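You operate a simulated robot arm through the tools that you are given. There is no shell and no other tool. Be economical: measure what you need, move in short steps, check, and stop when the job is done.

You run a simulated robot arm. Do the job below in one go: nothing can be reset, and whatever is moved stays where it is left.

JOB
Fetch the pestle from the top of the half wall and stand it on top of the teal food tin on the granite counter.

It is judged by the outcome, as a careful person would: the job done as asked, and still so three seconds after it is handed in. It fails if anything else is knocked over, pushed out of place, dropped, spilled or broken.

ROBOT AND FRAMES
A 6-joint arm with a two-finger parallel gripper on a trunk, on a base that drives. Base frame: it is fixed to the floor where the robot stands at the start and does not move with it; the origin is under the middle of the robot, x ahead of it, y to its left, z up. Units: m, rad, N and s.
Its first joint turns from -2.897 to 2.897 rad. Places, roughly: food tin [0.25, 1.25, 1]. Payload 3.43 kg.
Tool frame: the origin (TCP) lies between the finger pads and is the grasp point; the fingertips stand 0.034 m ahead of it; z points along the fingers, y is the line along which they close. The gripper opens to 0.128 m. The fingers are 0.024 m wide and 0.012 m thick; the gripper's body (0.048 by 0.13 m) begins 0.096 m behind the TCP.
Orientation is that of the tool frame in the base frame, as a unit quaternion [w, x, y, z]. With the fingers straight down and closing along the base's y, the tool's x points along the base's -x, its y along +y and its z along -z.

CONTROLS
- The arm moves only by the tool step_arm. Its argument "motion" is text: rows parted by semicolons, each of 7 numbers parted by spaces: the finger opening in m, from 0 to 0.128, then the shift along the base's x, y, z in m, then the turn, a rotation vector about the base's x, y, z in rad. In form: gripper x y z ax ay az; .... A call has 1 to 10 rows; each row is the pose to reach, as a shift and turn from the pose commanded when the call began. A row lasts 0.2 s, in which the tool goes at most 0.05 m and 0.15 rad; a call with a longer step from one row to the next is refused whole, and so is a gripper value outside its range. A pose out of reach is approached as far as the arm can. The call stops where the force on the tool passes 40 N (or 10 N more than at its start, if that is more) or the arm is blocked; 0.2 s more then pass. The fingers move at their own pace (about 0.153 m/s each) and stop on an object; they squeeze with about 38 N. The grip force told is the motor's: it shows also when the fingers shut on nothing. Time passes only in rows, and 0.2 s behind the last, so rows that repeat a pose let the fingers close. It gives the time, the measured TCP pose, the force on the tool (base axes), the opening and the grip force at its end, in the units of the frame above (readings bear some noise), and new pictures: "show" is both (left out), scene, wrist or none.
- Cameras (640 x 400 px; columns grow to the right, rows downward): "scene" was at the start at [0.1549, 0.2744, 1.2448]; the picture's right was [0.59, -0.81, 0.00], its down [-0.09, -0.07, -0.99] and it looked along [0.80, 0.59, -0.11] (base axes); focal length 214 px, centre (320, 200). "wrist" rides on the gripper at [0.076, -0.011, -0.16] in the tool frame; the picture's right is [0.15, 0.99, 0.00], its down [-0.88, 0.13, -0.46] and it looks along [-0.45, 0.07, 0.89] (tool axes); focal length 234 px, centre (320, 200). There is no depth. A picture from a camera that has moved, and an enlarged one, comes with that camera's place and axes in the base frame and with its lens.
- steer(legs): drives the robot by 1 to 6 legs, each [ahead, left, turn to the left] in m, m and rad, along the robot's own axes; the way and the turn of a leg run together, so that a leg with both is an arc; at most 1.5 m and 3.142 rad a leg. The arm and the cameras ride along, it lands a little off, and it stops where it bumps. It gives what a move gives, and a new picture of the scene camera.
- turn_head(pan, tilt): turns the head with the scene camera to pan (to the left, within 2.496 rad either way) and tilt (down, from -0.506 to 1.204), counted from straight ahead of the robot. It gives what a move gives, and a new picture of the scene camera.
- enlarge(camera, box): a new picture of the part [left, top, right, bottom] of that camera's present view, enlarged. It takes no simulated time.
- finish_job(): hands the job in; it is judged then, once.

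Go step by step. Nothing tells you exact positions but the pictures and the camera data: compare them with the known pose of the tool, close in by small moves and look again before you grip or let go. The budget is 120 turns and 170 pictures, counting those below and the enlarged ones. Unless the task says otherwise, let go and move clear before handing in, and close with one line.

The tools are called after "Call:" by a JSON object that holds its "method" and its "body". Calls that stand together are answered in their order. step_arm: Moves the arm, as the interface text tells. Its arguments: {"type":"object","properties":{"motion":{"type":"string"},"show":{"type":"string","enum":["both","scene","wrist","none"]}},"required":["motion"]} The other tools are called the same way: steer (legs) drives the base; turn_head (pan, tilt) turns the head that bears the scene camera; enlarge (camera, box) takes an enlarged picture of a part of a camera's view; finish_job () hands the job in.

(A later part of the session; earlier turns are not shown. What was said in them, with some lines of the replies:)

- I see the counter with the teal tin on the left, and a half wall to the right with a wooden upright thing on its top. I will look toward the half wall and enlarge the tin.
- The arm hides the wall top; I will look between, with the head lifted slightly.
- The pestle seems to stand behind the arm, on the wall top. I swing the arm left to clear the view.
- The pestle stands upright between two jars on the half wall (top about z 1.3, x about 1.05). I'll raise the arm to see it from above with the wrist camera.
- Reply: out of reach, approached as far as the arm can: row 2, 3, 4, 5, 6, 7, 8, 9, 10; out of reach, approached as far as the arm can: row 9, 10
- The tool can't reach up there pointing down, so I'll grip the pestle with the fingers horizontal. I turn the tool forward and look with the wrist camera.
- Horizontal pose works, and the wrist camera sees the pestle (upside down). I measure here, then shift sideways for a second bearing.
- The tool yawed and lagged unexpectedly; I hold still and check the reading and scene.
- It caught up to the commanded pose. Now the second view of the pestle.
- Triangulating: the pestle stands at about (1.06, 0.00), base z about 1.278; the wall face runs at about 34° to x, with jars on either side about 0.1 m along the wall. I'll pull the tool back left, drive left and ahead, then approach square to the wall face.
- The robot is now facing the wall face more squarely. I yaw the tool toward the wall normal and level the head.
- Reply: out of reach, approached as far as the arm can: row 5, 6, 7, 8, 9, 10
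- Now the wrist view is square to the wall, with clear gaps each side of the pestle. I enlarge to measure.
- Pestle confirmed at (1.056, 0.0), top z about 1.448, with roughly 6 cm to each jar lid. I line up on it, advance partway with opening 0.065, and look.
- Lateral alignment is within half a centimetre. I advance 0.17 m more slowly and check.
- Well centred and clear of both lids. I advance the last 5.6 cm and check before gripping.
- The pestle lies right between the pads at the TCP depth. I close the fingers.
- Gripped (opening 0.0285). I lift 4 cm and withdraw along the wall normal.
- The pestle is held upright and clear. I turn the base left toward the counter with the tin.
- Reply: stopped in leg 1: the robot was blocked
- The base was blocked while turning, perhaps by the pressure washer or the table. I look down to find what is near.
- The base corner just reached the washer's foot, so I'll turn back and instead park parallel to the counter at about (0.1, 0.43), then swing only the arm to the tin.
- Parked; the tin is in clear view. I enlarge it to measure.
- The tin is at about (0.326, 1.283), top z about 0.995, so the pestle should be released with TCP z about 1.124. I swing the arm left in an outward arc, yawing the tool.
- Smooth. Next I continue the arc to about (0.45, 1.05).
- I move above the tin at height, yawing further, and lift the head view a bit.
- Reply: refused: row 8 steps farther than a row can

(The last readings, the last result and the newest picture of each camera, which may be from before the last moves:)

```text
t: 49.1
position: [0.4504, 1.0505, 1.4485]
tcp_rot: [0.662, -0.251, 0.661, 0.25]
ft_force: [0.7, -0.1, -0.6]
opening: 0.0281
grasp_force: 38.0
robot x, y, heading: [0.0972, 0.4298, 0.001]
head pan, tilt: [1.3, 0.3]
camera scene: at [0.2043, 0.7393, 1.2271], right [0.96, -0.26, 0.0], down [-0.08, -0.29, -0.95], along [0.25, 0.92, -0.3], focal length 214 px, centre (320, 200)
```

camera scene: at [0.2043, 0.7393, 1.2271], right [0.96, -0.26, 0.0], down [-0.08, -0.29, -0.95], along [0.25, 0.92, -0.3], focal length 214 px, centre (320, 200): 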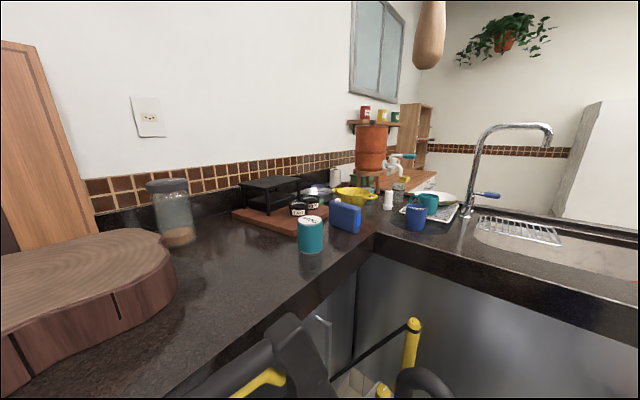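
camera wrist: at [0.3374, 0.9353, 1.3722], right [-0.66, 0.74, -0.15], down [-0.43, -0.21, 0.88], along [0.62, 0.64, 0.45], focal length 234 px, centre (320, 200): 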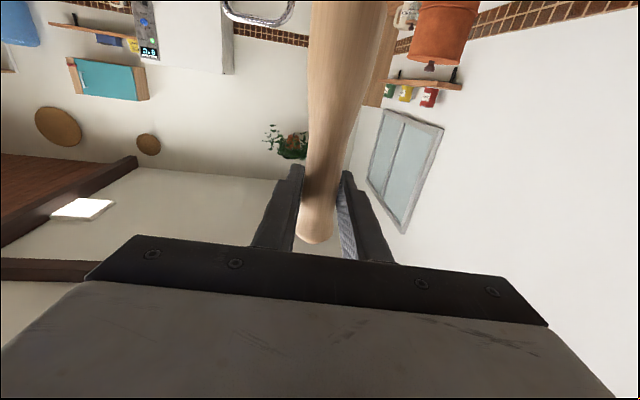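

Call:
{"method": "step_arm", "body": {"motion": "0.01 -0.016 0.029 0 0 0 0.09; 0.01 -0.031 0.058 0 0 0 0.18; 0.01 -0.047 0.087 0 0 0 0.27; 0.01 -0.062 0.117 0 0 0 0.36; 0.01 -0.078 0.146 -0.02 0 0 0.45; 0.01 -0.094 0.175 -0.05 0 0 0.54; 0.01 -0.109 0.205 -0.08 0 0 0.63; 0.01 -0.125 0.234 -0.11 0 0 0.7; 0.01 -0.125 0.234 -0.15 0 0 0.7; 0.01 -0.125 0.234 -0.18 0 0 0.7", "show": "scene"}}

```text
t: 51.3
position: [0.3245, 1.284, 1.2688]
tcp_rot: [0.534, -0.462, 0.536, 0.463]
ft_force: [-0.1, 0.1, -0.5]
opening: 0.0284
grasp_force: 38.3
robot x, y, heading: [0.1033, 0.4264, 0.006]
head pan, tilt: [1.3, 0.3]
camera scene: at [0.2043, 0.7393, 1.2272], right [0.96, -0.26, 0.0], down [-0.08, -0.29, -0.96], along [0.25, 0.92, -0.3], focal length 214 px, centre (320, 200)
```

scene: 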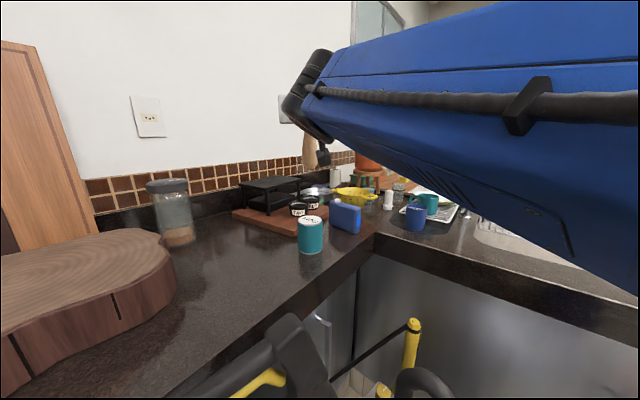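

The pestle hangs above the tin. I lower 9 cm and inspect closely.

Call:
{"method": "step_arm", "body": {"motion": "0.01 0 0 -0.03 0 0 0; 0.01 0 0 -0.06 0 0 0; 0.01 0 0 -0.09 0 0 0; 0.01 0 0 -0.09 0 0 0", "show": "none"}}

Call:
{"method": "enlarge", "body": {"camera": "scene", "box": [250, 160, 370, 260]}}

Call:
{"method": "turn_head", "body": {"pan": 0.6, "tilt": 0.3}}

```text
t: 52.3
position: [0.3271, 1.2841, 1.1778]
tcp_rot: [0.535, -0.463, 0.535, 0.463]
ft_force: [-0.2, 0.3, -1.6]
opening: 0.0282
grasp_force: 37.8
robot x, y, heading: [0.0962, 0.4306, 0.008]
head pan, tilt: [1.3, 0.3]
```

```text
4.00 times, centred on (310, 210) of scene
camera zoom: at [0.2044, 0.7393, 1.2272], right [0.96, -0.26, 0.0], down [-0.08, -0.29, -0.96], along [0.25, 0.92, -0.3], focal length 858 px, centre (360, 160)
```

zoom: 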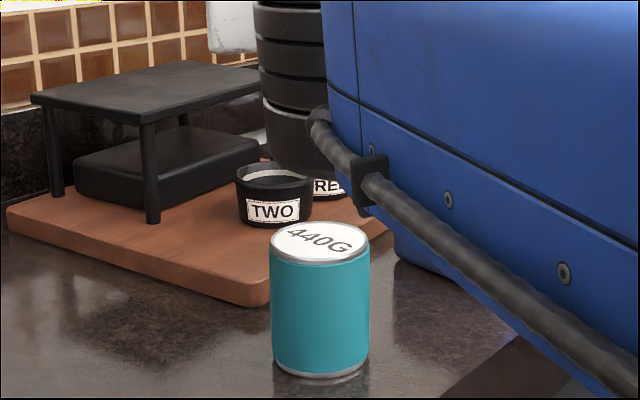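

```text
t: 53.4
position: [0.3269, 1.2837, 1.1769]
tcp_rot: [0.536, -0.462, 0.535, 0.461]
ft_force: [-0.2, 0.4, -1.2]
opening: 0.028
grasp_force: 38.2
robot x, y, heading: [0.0988, 0.4287, 0.008]
head pan, tilt: [0.6, 0.3]
camera scene: at [0.2566, 0.7024, 1.2272], right [0.57, -0.82, 0.0], down [-0.24, -0.17, -0.96], along [0.79, 0.54, -0.3], focal length 214 px, centre (320, 200)
```

scene: 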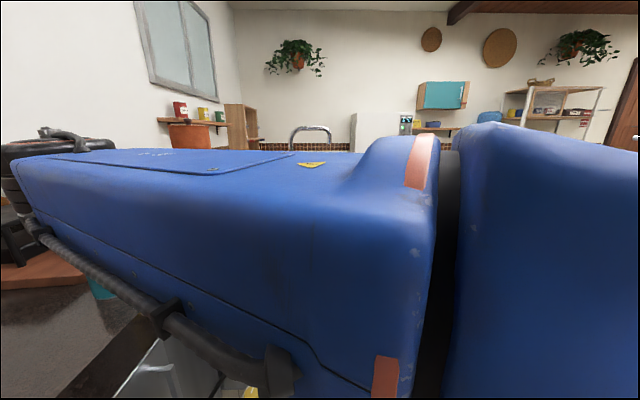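

The wrist now hides the pestle; tin centre refines to about (0.323, 1.280). I move the head further left for an unobstructed view.

Call:
{"method": "turn_head", "body": {"pan": 2.1, "tilt": 0.3}}

```text
t: 55.0
position: [0.3261, 1.284, 1.1782]
tcp_rot: [0.535, -0.462, 0.535, 0.463]
ft_force: [-0.2, -0.5, -1.3]
opening: 0.028
grasp_force: 37.3
robot x, y, heading: [0.1033, 0.4248, 0.004]
head pan, tilt: [2.1, 0.3]
camera scene: at [0.1324, 0.7296, 1.2272], right [0.86, 0.51, 0.0], down [0.15, -0.25, -0.96], along [-0.49, 0.82, -0.3], focal length 214 px, centre (320, 200)
```

scene: 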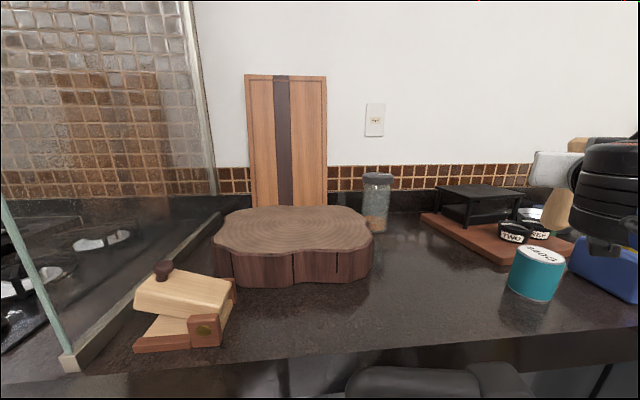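

Call:
{"method": "enlarge", "body": {"camera": "scene", "box": [480, 120, 640, 310]}}

```text
2.11 times, centred on (560, 215) of scene
camera zoom: at [0.1324, 0.7296, 1.2272], right [0.86, 0.51, 0.0], down [0.15, -0.25, -0.96], along [-0.49, 0.82, -0.3], focal length 452 px, centre (-185, 168)
```

zoom: 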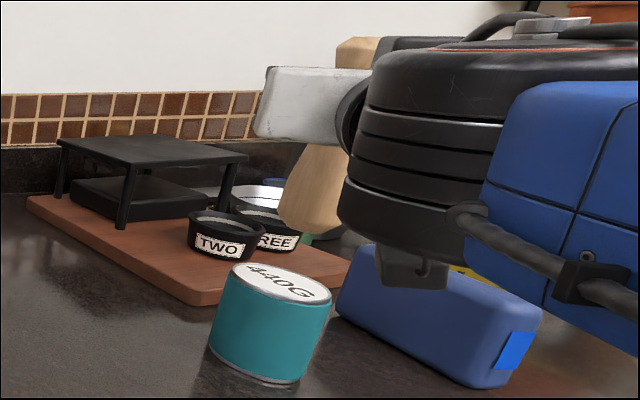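

From here the pestle base is just off-centre by about 5 mm. I correct and lower to just above the tin.

Call:
{"method": "step_arm", "body": {"motion": "0.01 -0.005 -0.005 -0.015 0 0 0; 0.01 -0.005 -0.005 -0.03 0 0 0; 0.01 -0.005 -0.005 -0.044 0 0 0; 0.01 -0.005 -0.005 -0.044 0 0 0", "show": "none"}}

Call:
{"method": "enlarge", "body": {"camera": "scene", "box": [500, 180, 620, 310]}}

```text
t: 56.0
position: [0.3209, 1.2784, 1.1323]
tcp_rot: [0.535, -0.462, 0.535, 0.462]
ft_force: [1.2, 0.8, -1.7]
opening: 0.0281
grasp_force: 37.5
robot x, y, heading: [0.0985, 0.4276, 0.004]
head pan, tilt: [2.1, 0.3]
```

```text
3.08 times, centred on (560, 245) of scene
camera zoom: at [0.1324, 0.7296, 1.2272], right [0.86, 0.51, 0.0], down [0.15, -0.25, -0.96], along [-0.49, 0.82, -0.3], focal length 660 px, centre (-418, 62)
```

zoom: 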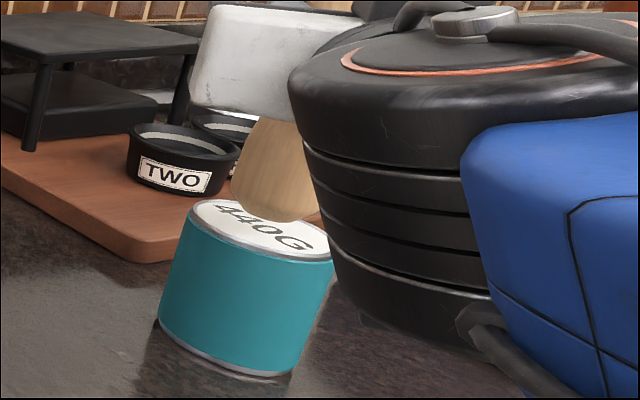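

Nearly touching; the base looks about a centimetre too far back on the tin. I shift back 9 mm and look again before lowering.

Call:
{"method": "step_arm", "body": {"motion": "0.01 -0.003 -0.009 0 0 0 0; 0.01 -0.003 -0.009 0 0 0 0", "show": "none"}}

Call:
{"method": "enlarge", "body": {"camera": "scene", "box": [505, 190, 585, 240]}}

Call:
{"method": "enlarge", "body": {"camera": "scene", "box": [505, 225, 585, 275]}}

```text
t: 56.6
position: [0.3163, 1.2696, 1.1334]
tcp_rot: [0.535, -0.462, 0.536, 0.462]
ft_force: [0.4, -0.6, -0.6]
opening: 0.0282
grasp_force: 37.7
robot x, y, heading: [0.0991, 0.4291, 0.008]
head pan, tilt: [2.1, 0.3]
```

```text
8.00 times, centred on (545, 215) of scene
camera zoom: at [0.1324, 0.7296, 1.2272], right [0.86, 0.51, 0.0], down [0.15, -0.25, -0.96], along [-0.49, 0.82, -0.3], focal length 1716 px, centre (-1480, 80)
```

zoom: 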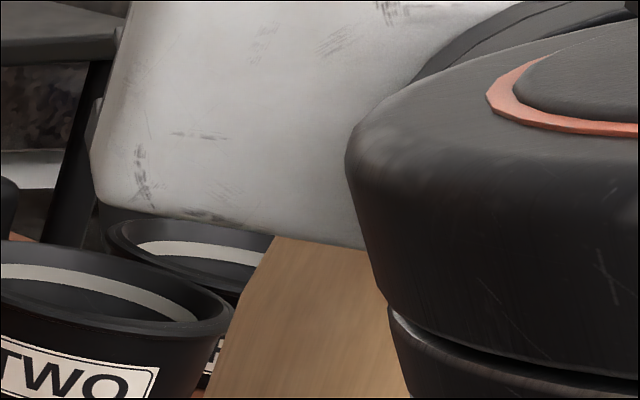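

```text
8.00 times, centred on (545, 250) of scene
camera zoom: at [0.1324, 0.7296, 1.2272], right [0.86, 0.51, 0.0], down [0.15, -0.25, -0.96], along [-0.49, 0.82, -0.3], focal length 1716 px, centre (-1480, -200)
```

zoom: 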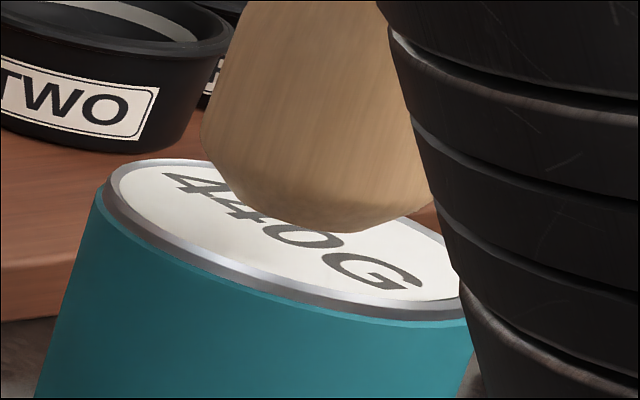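

The gap is still uncertain, so I lower in small steps watching the force.

Call:
{"method": "step_arm", "body": {"motion": "0.01 0 0 -0.002 0 0 0; 0.01 0 0 -0.004 0 0 0; 0.01 0 0 -0.006 0 0 0; 0.01 0 0 -0.006 0 0 0", "show": "none"}}

Call:
{"method": "enlarge", "body": {"camera": "scene", "box": [505, 225, 585, 275]}}

```text
t: 57.6
position: [0.3174, 1.2696, 1.1274]
tcp_rot: [0.535, -0.462, 0.536, 0.462]
ft_force: [-0.4, 1.0, -1.2]
opening: 0.028
grasp_force: 38.0
robot x, y, heading: [0.1019, 0.4305, 0.002]
head pan, tilt: [2.1, 0.3]
```

```text
8.00 times, centred on (545, 250) of scene
camera zoom: at [0.1324, 0.7296, 1.2272], right [0.86, 0.51, 0.0], down [0.15, -0.25, -0.96], along [-0.49, 0.82, -0.3], focal length 1716 px, centre (-1480, -200)
```

zoom: 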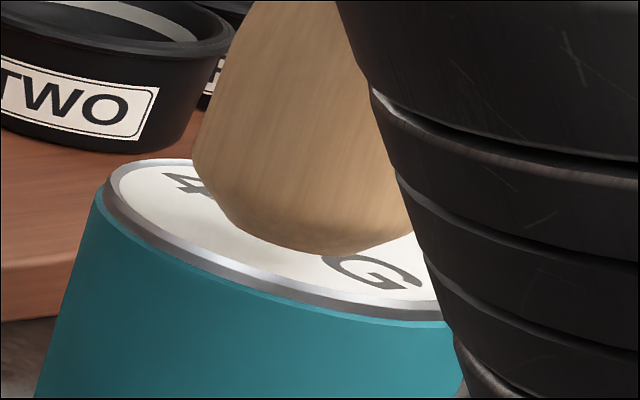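

No contact yet, and the base is settling toward the tin's centre in view. I lower further in 2 mm steps.

Call:
{"method": "step_arm", "body": {"motion": "0.01 0 0 -0.002 0 0 0; 0.01 0 0 -0.004 0 0 0; 0.01 0 0 -0.004 0 0 0", "show": "none"}}

Call:
{"method": "enlarge", "body": {"camera": "scene", "box": [505, 225, 585, 275]}}

```text
t: 58.4
position: [0.3169, 1.27, 1.1231]
tcp_rot: [0.536, -0.462, 0.535, 0.462]
ft_force: [0.3, -0.3, -1.4]
opening: 0.0279
grasp_force: 38.3
robot x, y, heading: [0.1032, 0.4304, 0.005]
head pan, tilt: [2.1, 0.3]
```

```text
8.00 times, centred on (545, 250) of scene
camera zoom: at [0.1324, 0.7296, 1.2272], right [0.86, 0.51, 0.0], down [0.15, -0.25, -0.96], along [-0.49, 0.82, -0.3], focal length 1716 px, centre (-1480, -200)
```

zoom: 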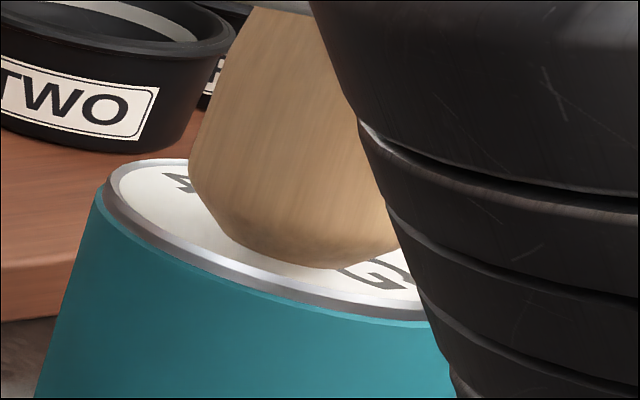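

Call:
{"method": "step_arm", "body": {"motion": "0.01 0 0 -0.001 0 0 0; 0.01 0 0 -0.0025 0 0 0; 0.01 0 0 -0.0025 0 0 0", "show": "none"}}

```text
t: 59.2
position: [0.3172, 1.2688, 1.1204]
tcp_rot: [0.535, -0.462, 0.535, 0.462]
ft_force: [-0.5, 0.9, -0.5]
opening: 0.028
grasp_force: 38.1
robot x, y, heading: [0.1005, 0.4287, 0.007]
head pan, tilt: [2.1, 0.3]
```

Still no contact force; another small step down, then look.

Call:
{"method": "step_arm", "body": {"motion": "0.01 0 0 -0.001 0 0 0; 0.01 0 0 -0.0025 0 0 0; 0.01 0 0 -0.0025 0 0 0", "show": "none"}}

Call:
{"method": "enlarge", "body": {"camera": "scene", "box": [505, 225, 585, 275]}}

```text
t: 60.0
position: [0.3183, 1.2694, 1.1202]
tcp_rot: [0.535, -0.463, 0.534, 0.463]
ft_force: [0.2, 2.0, 8.2]
opening: 0.0282
grasp_force: 38.3
robot x, y, heading: [0.1025, 0.4249, 0.009]
head pan, tilt: [2.1, 0.3]
```

```text
8.00 times, centred on (545, 250) of scene
camera zoom: at [0.1323, 0.7294, 1.2273], right [0.86, 0.51, 0.0], down [0.15, -0.25, -0.96], along [-0.49, 0.82, -0.3], focal length 1716 px, centre (-1480, -200)
```

zoom: 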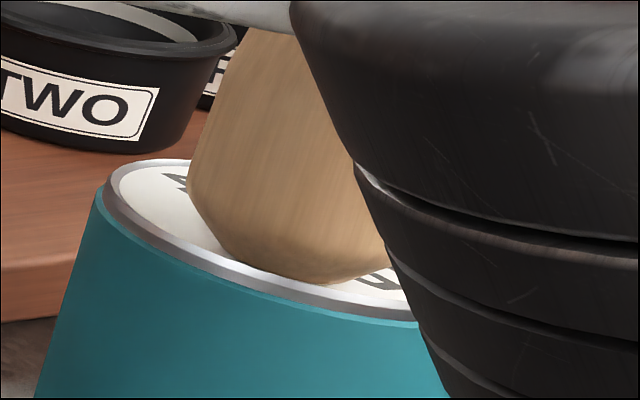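

Contact at z 1.120 (8 N), but the base sits about 6 mm toward the robot. I lift slightly, shift 6 mm back, and set down again.

Call:
{"method": "step_arm", "body": {"motion": "0.01 0 0 0.004 0 0 0; 0.01 0 0.006 0.006 0 0 0; 0.01 0 0.006 0.006 0 0 0; 0.01 0 0.006 0.004 0 0 0; 0.01 0 0.006 0.002 0 0 0; 0.01 0 0.006 0 0 0 0; 0.01 0 0.006 0 0 0 0", "show": "none"}}

Call:
{"method": "enlarge", "body": {"camera": "scene", "box": [505, 225, 585, 275]}}

```text
t: 61.6
position: [0.3175, 1.2751, 1.1197]
tcp_rot: [0.536, -0.463, 0.534, 0.463]
ft_force: [0.3, 0.9, 8.2]
opening: 0.0279
grasp_force: 38.4
robot x, y, heading: [0.1009, 0.4279, 0.005]
head pan, tilt: [2.1, 0.3]
```

```text
8.00 times, centred on (545, 250) of scene
camera zoom: at [0.1322, 0.7293, 1.2273], right [0.86, 0.51, 0.0], down [0.15, -0.25, -0.96], along [-0.49, 0.82, -0.3], focal length 1716 px, centre (-1480, -200)
```

zoom: 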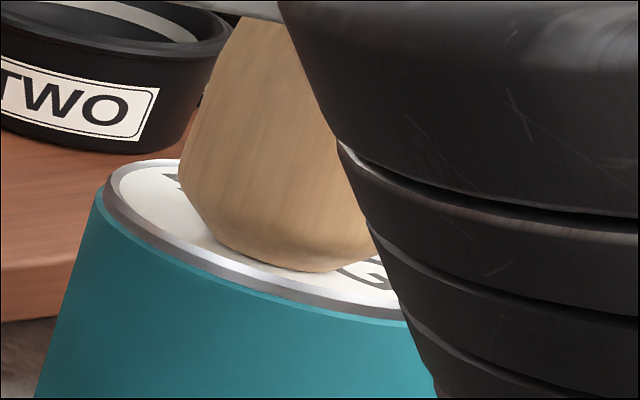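

Now well centred with the same contact height. I ease the load off and open the fingers.

Call:
{"method": "step_arm", "body": {"motion": "0.01 0 0 0.002 0 0 0; 0.028 0 0 0.002 0 0 0; 0.032 0 0 0.002 0 0 0; 0.04 0 0 0.002 0 0 0; 0.055 0 0 0.002 0 0 0; 0.075 0 0 0.002 0 0 0; 0.075 0 0 0.002 0 0 0", "show": "wrist"}}

Call:
{"method": "enlarge", "body": {"camera": "scene", "box": [480, 130, 620, 300]}}

```text
t: 63.2
position: [0.3175, 1.2753, 1.1216]
tcp_rot: [0.535, -0.462, 0.535, 0.462]
ft_force: [0.3, 0.0, -0.2]
opening: 0.0753
grasp_force: 0.1
robot x, y, heading: [0.102, 0.4293, 0.004]
head pan, tilt: [2.1, 0.3]
camera wrist: at [0.305, 1.1162, 1.0439], right [-0.98, 0.14, -0.15], down [-0.2, -0.43, 0.88], along [0.06, 0.89, 0.45], focal length 234 px, centre (320, 200)
```

wrist: 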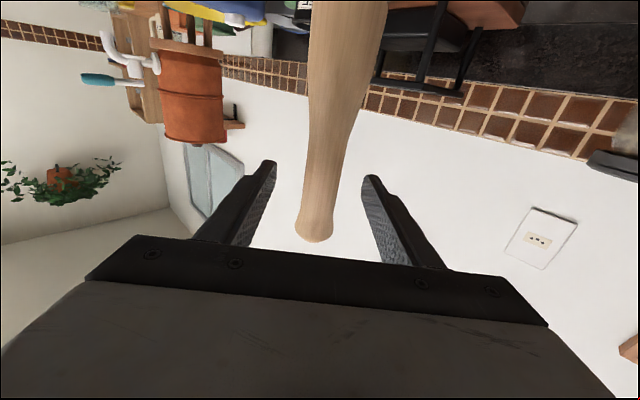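

```text
2.35 times, centred on (550, 215) of scene
camera zoom: at [0.1324, 0.7296, 1.2272], right [0.86, 0.51, 0.0], down [0.15, -0.25, -0.96], along [-0.49, 0.82, -0.3], focal length 505 px, centre (-221, 165)
```

zoom: 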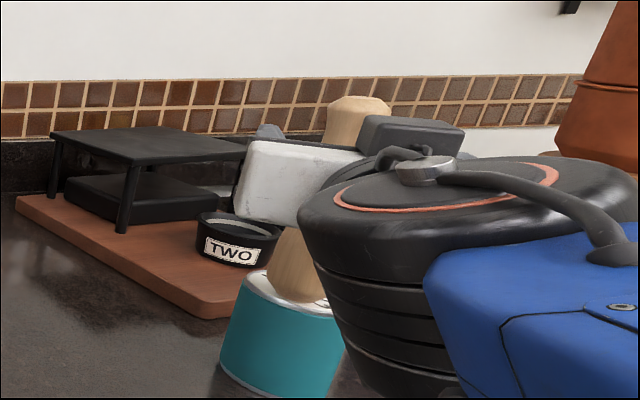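

The pestle stands on its own. I back straight off it slowly.

Call:
{"method": "step_arm", "body": {"motion": "0.075 -0.002 -0.015 0 0 0 0; 0.075 -0.0045 -0.03 0 0 0 0; 0.075 -0.007 -0.05 0 0 0 0; 0.075 -0.010 -0.07 0 0 0 0; 0.075 -0.013 -0.09 0 0 0 0; 0.075 -0.016 -0.11 0 0 0 0; 0.075 -0.014 -0.13 0.02 0 0 0; 0.075 0.0 -0.15 0.05 0 0 0", "show": "both"}}

```text
t: 65.0
position: [0.3169, 1.1257, 1.1696]
tcp_rot: [0.535, -0.463, 0.535, 0.462]
ft_force: [-0.6, 0.5, -0.2]
opening: 0.0749
grasp_force: 0.0
robot x, y, heading: [0.0955, 0.4306, 0.006]
head pan, tilt: [2.1, 0.3]
camera scene: at [0.1322, 0.7298, 1.2272], right [0.86, 0.51, 0.0], down [0.15, -0.25, -0.96], along [-0.49, 0.82, -0.3], focal length 214 px, centre (320, 200)
camera wrist: at [0.3036, 0.9659, 1.093], right [-0.98, 0.14, -0.15], down [-0.2, -0.43, 0.88], along [0.06, 0.89, 0.45], focal length 234 px, centre (320, 200)
```

scene: 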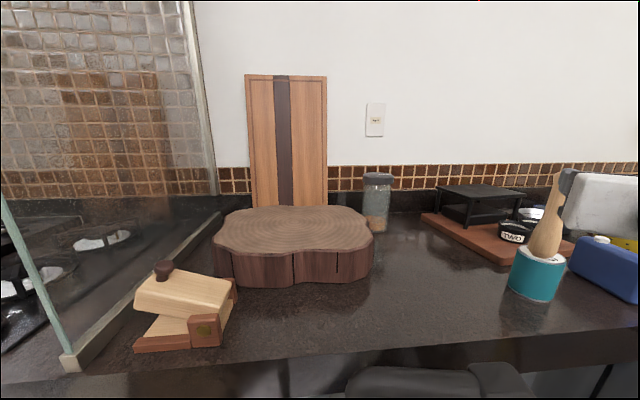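
wrist: 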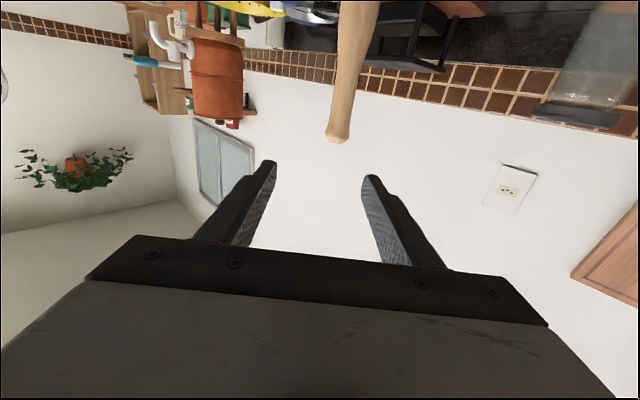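

The pestle stands on the tin with the gripper clear. I move a little farther off and check once more.

Call:
{"method": "step_arm", "body": {"motion": "0.075 0.02 -0.02 0.03 0 0 0; 0.075 0.04 -0.03 0.06 0 0 0; 0.075 0.06 -0.04 0.09 0 0 0; 0.075 0.06 -0.04 0.09 0 0 0", "show": "none"}}

Call:
{"method": "turn_head", "body": {"pan": 1.4, "tilt": 0.4}}

```text
t: 66.0
position: [0.3787, 1.0863, 1.26]
tcp_rot: [0.536, -0.462, 0.535, 0.462]
ft_force: [0.4, -0.2, 0.2]
opening: 0.0753
grasp_force: 0.1
robot x, y, heading: [0.0962, 0.4273, 0.009]
head pan, tilt: [2.1, 0.3]
```

```text
t: 67.1
position: [0.3779, 1.0864, 1.2592]
tcp_rot: [0.537, -0.462, 0.535, 0.461]
ft_force: [0.7, -1.6, -0.2]
opening: 0.0749
grasp_force: 0.0
robot x, y, heading: [0.1015, 0.4283, 0.006]
head pan, tilt: [1.4, 0.4]
camera scene: at [0.1951, 0.7405, 1.218], right [0.99, -0.16, 0.0], down [-0.06, -0.38, -0.92], along [0.15, 0.91, -0.39], focal length 214 px, centre (320, 200)
```

scene: 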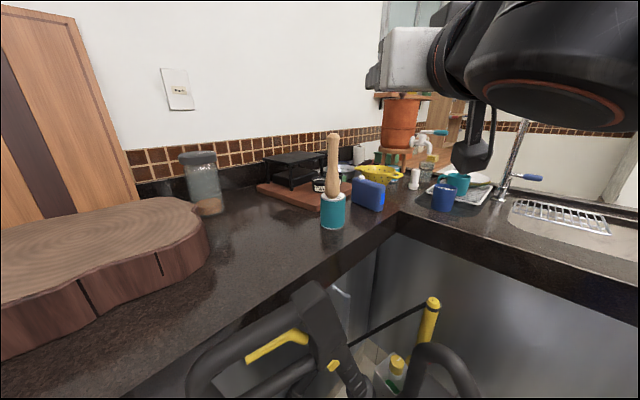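

The pestle stands upright and centred on the teal tin, and everything around it looks undisturbed, so I hand in.

Call:
{"method": "finish_job", "body": {}}

```text
The job is handed in.
```

The pestle is off the half wall and standing upright on the teal food tin. The gripper is released and clear, though on the way the base was stopped once right beside the pressure washer, and I saw no clear sign the washer moved.
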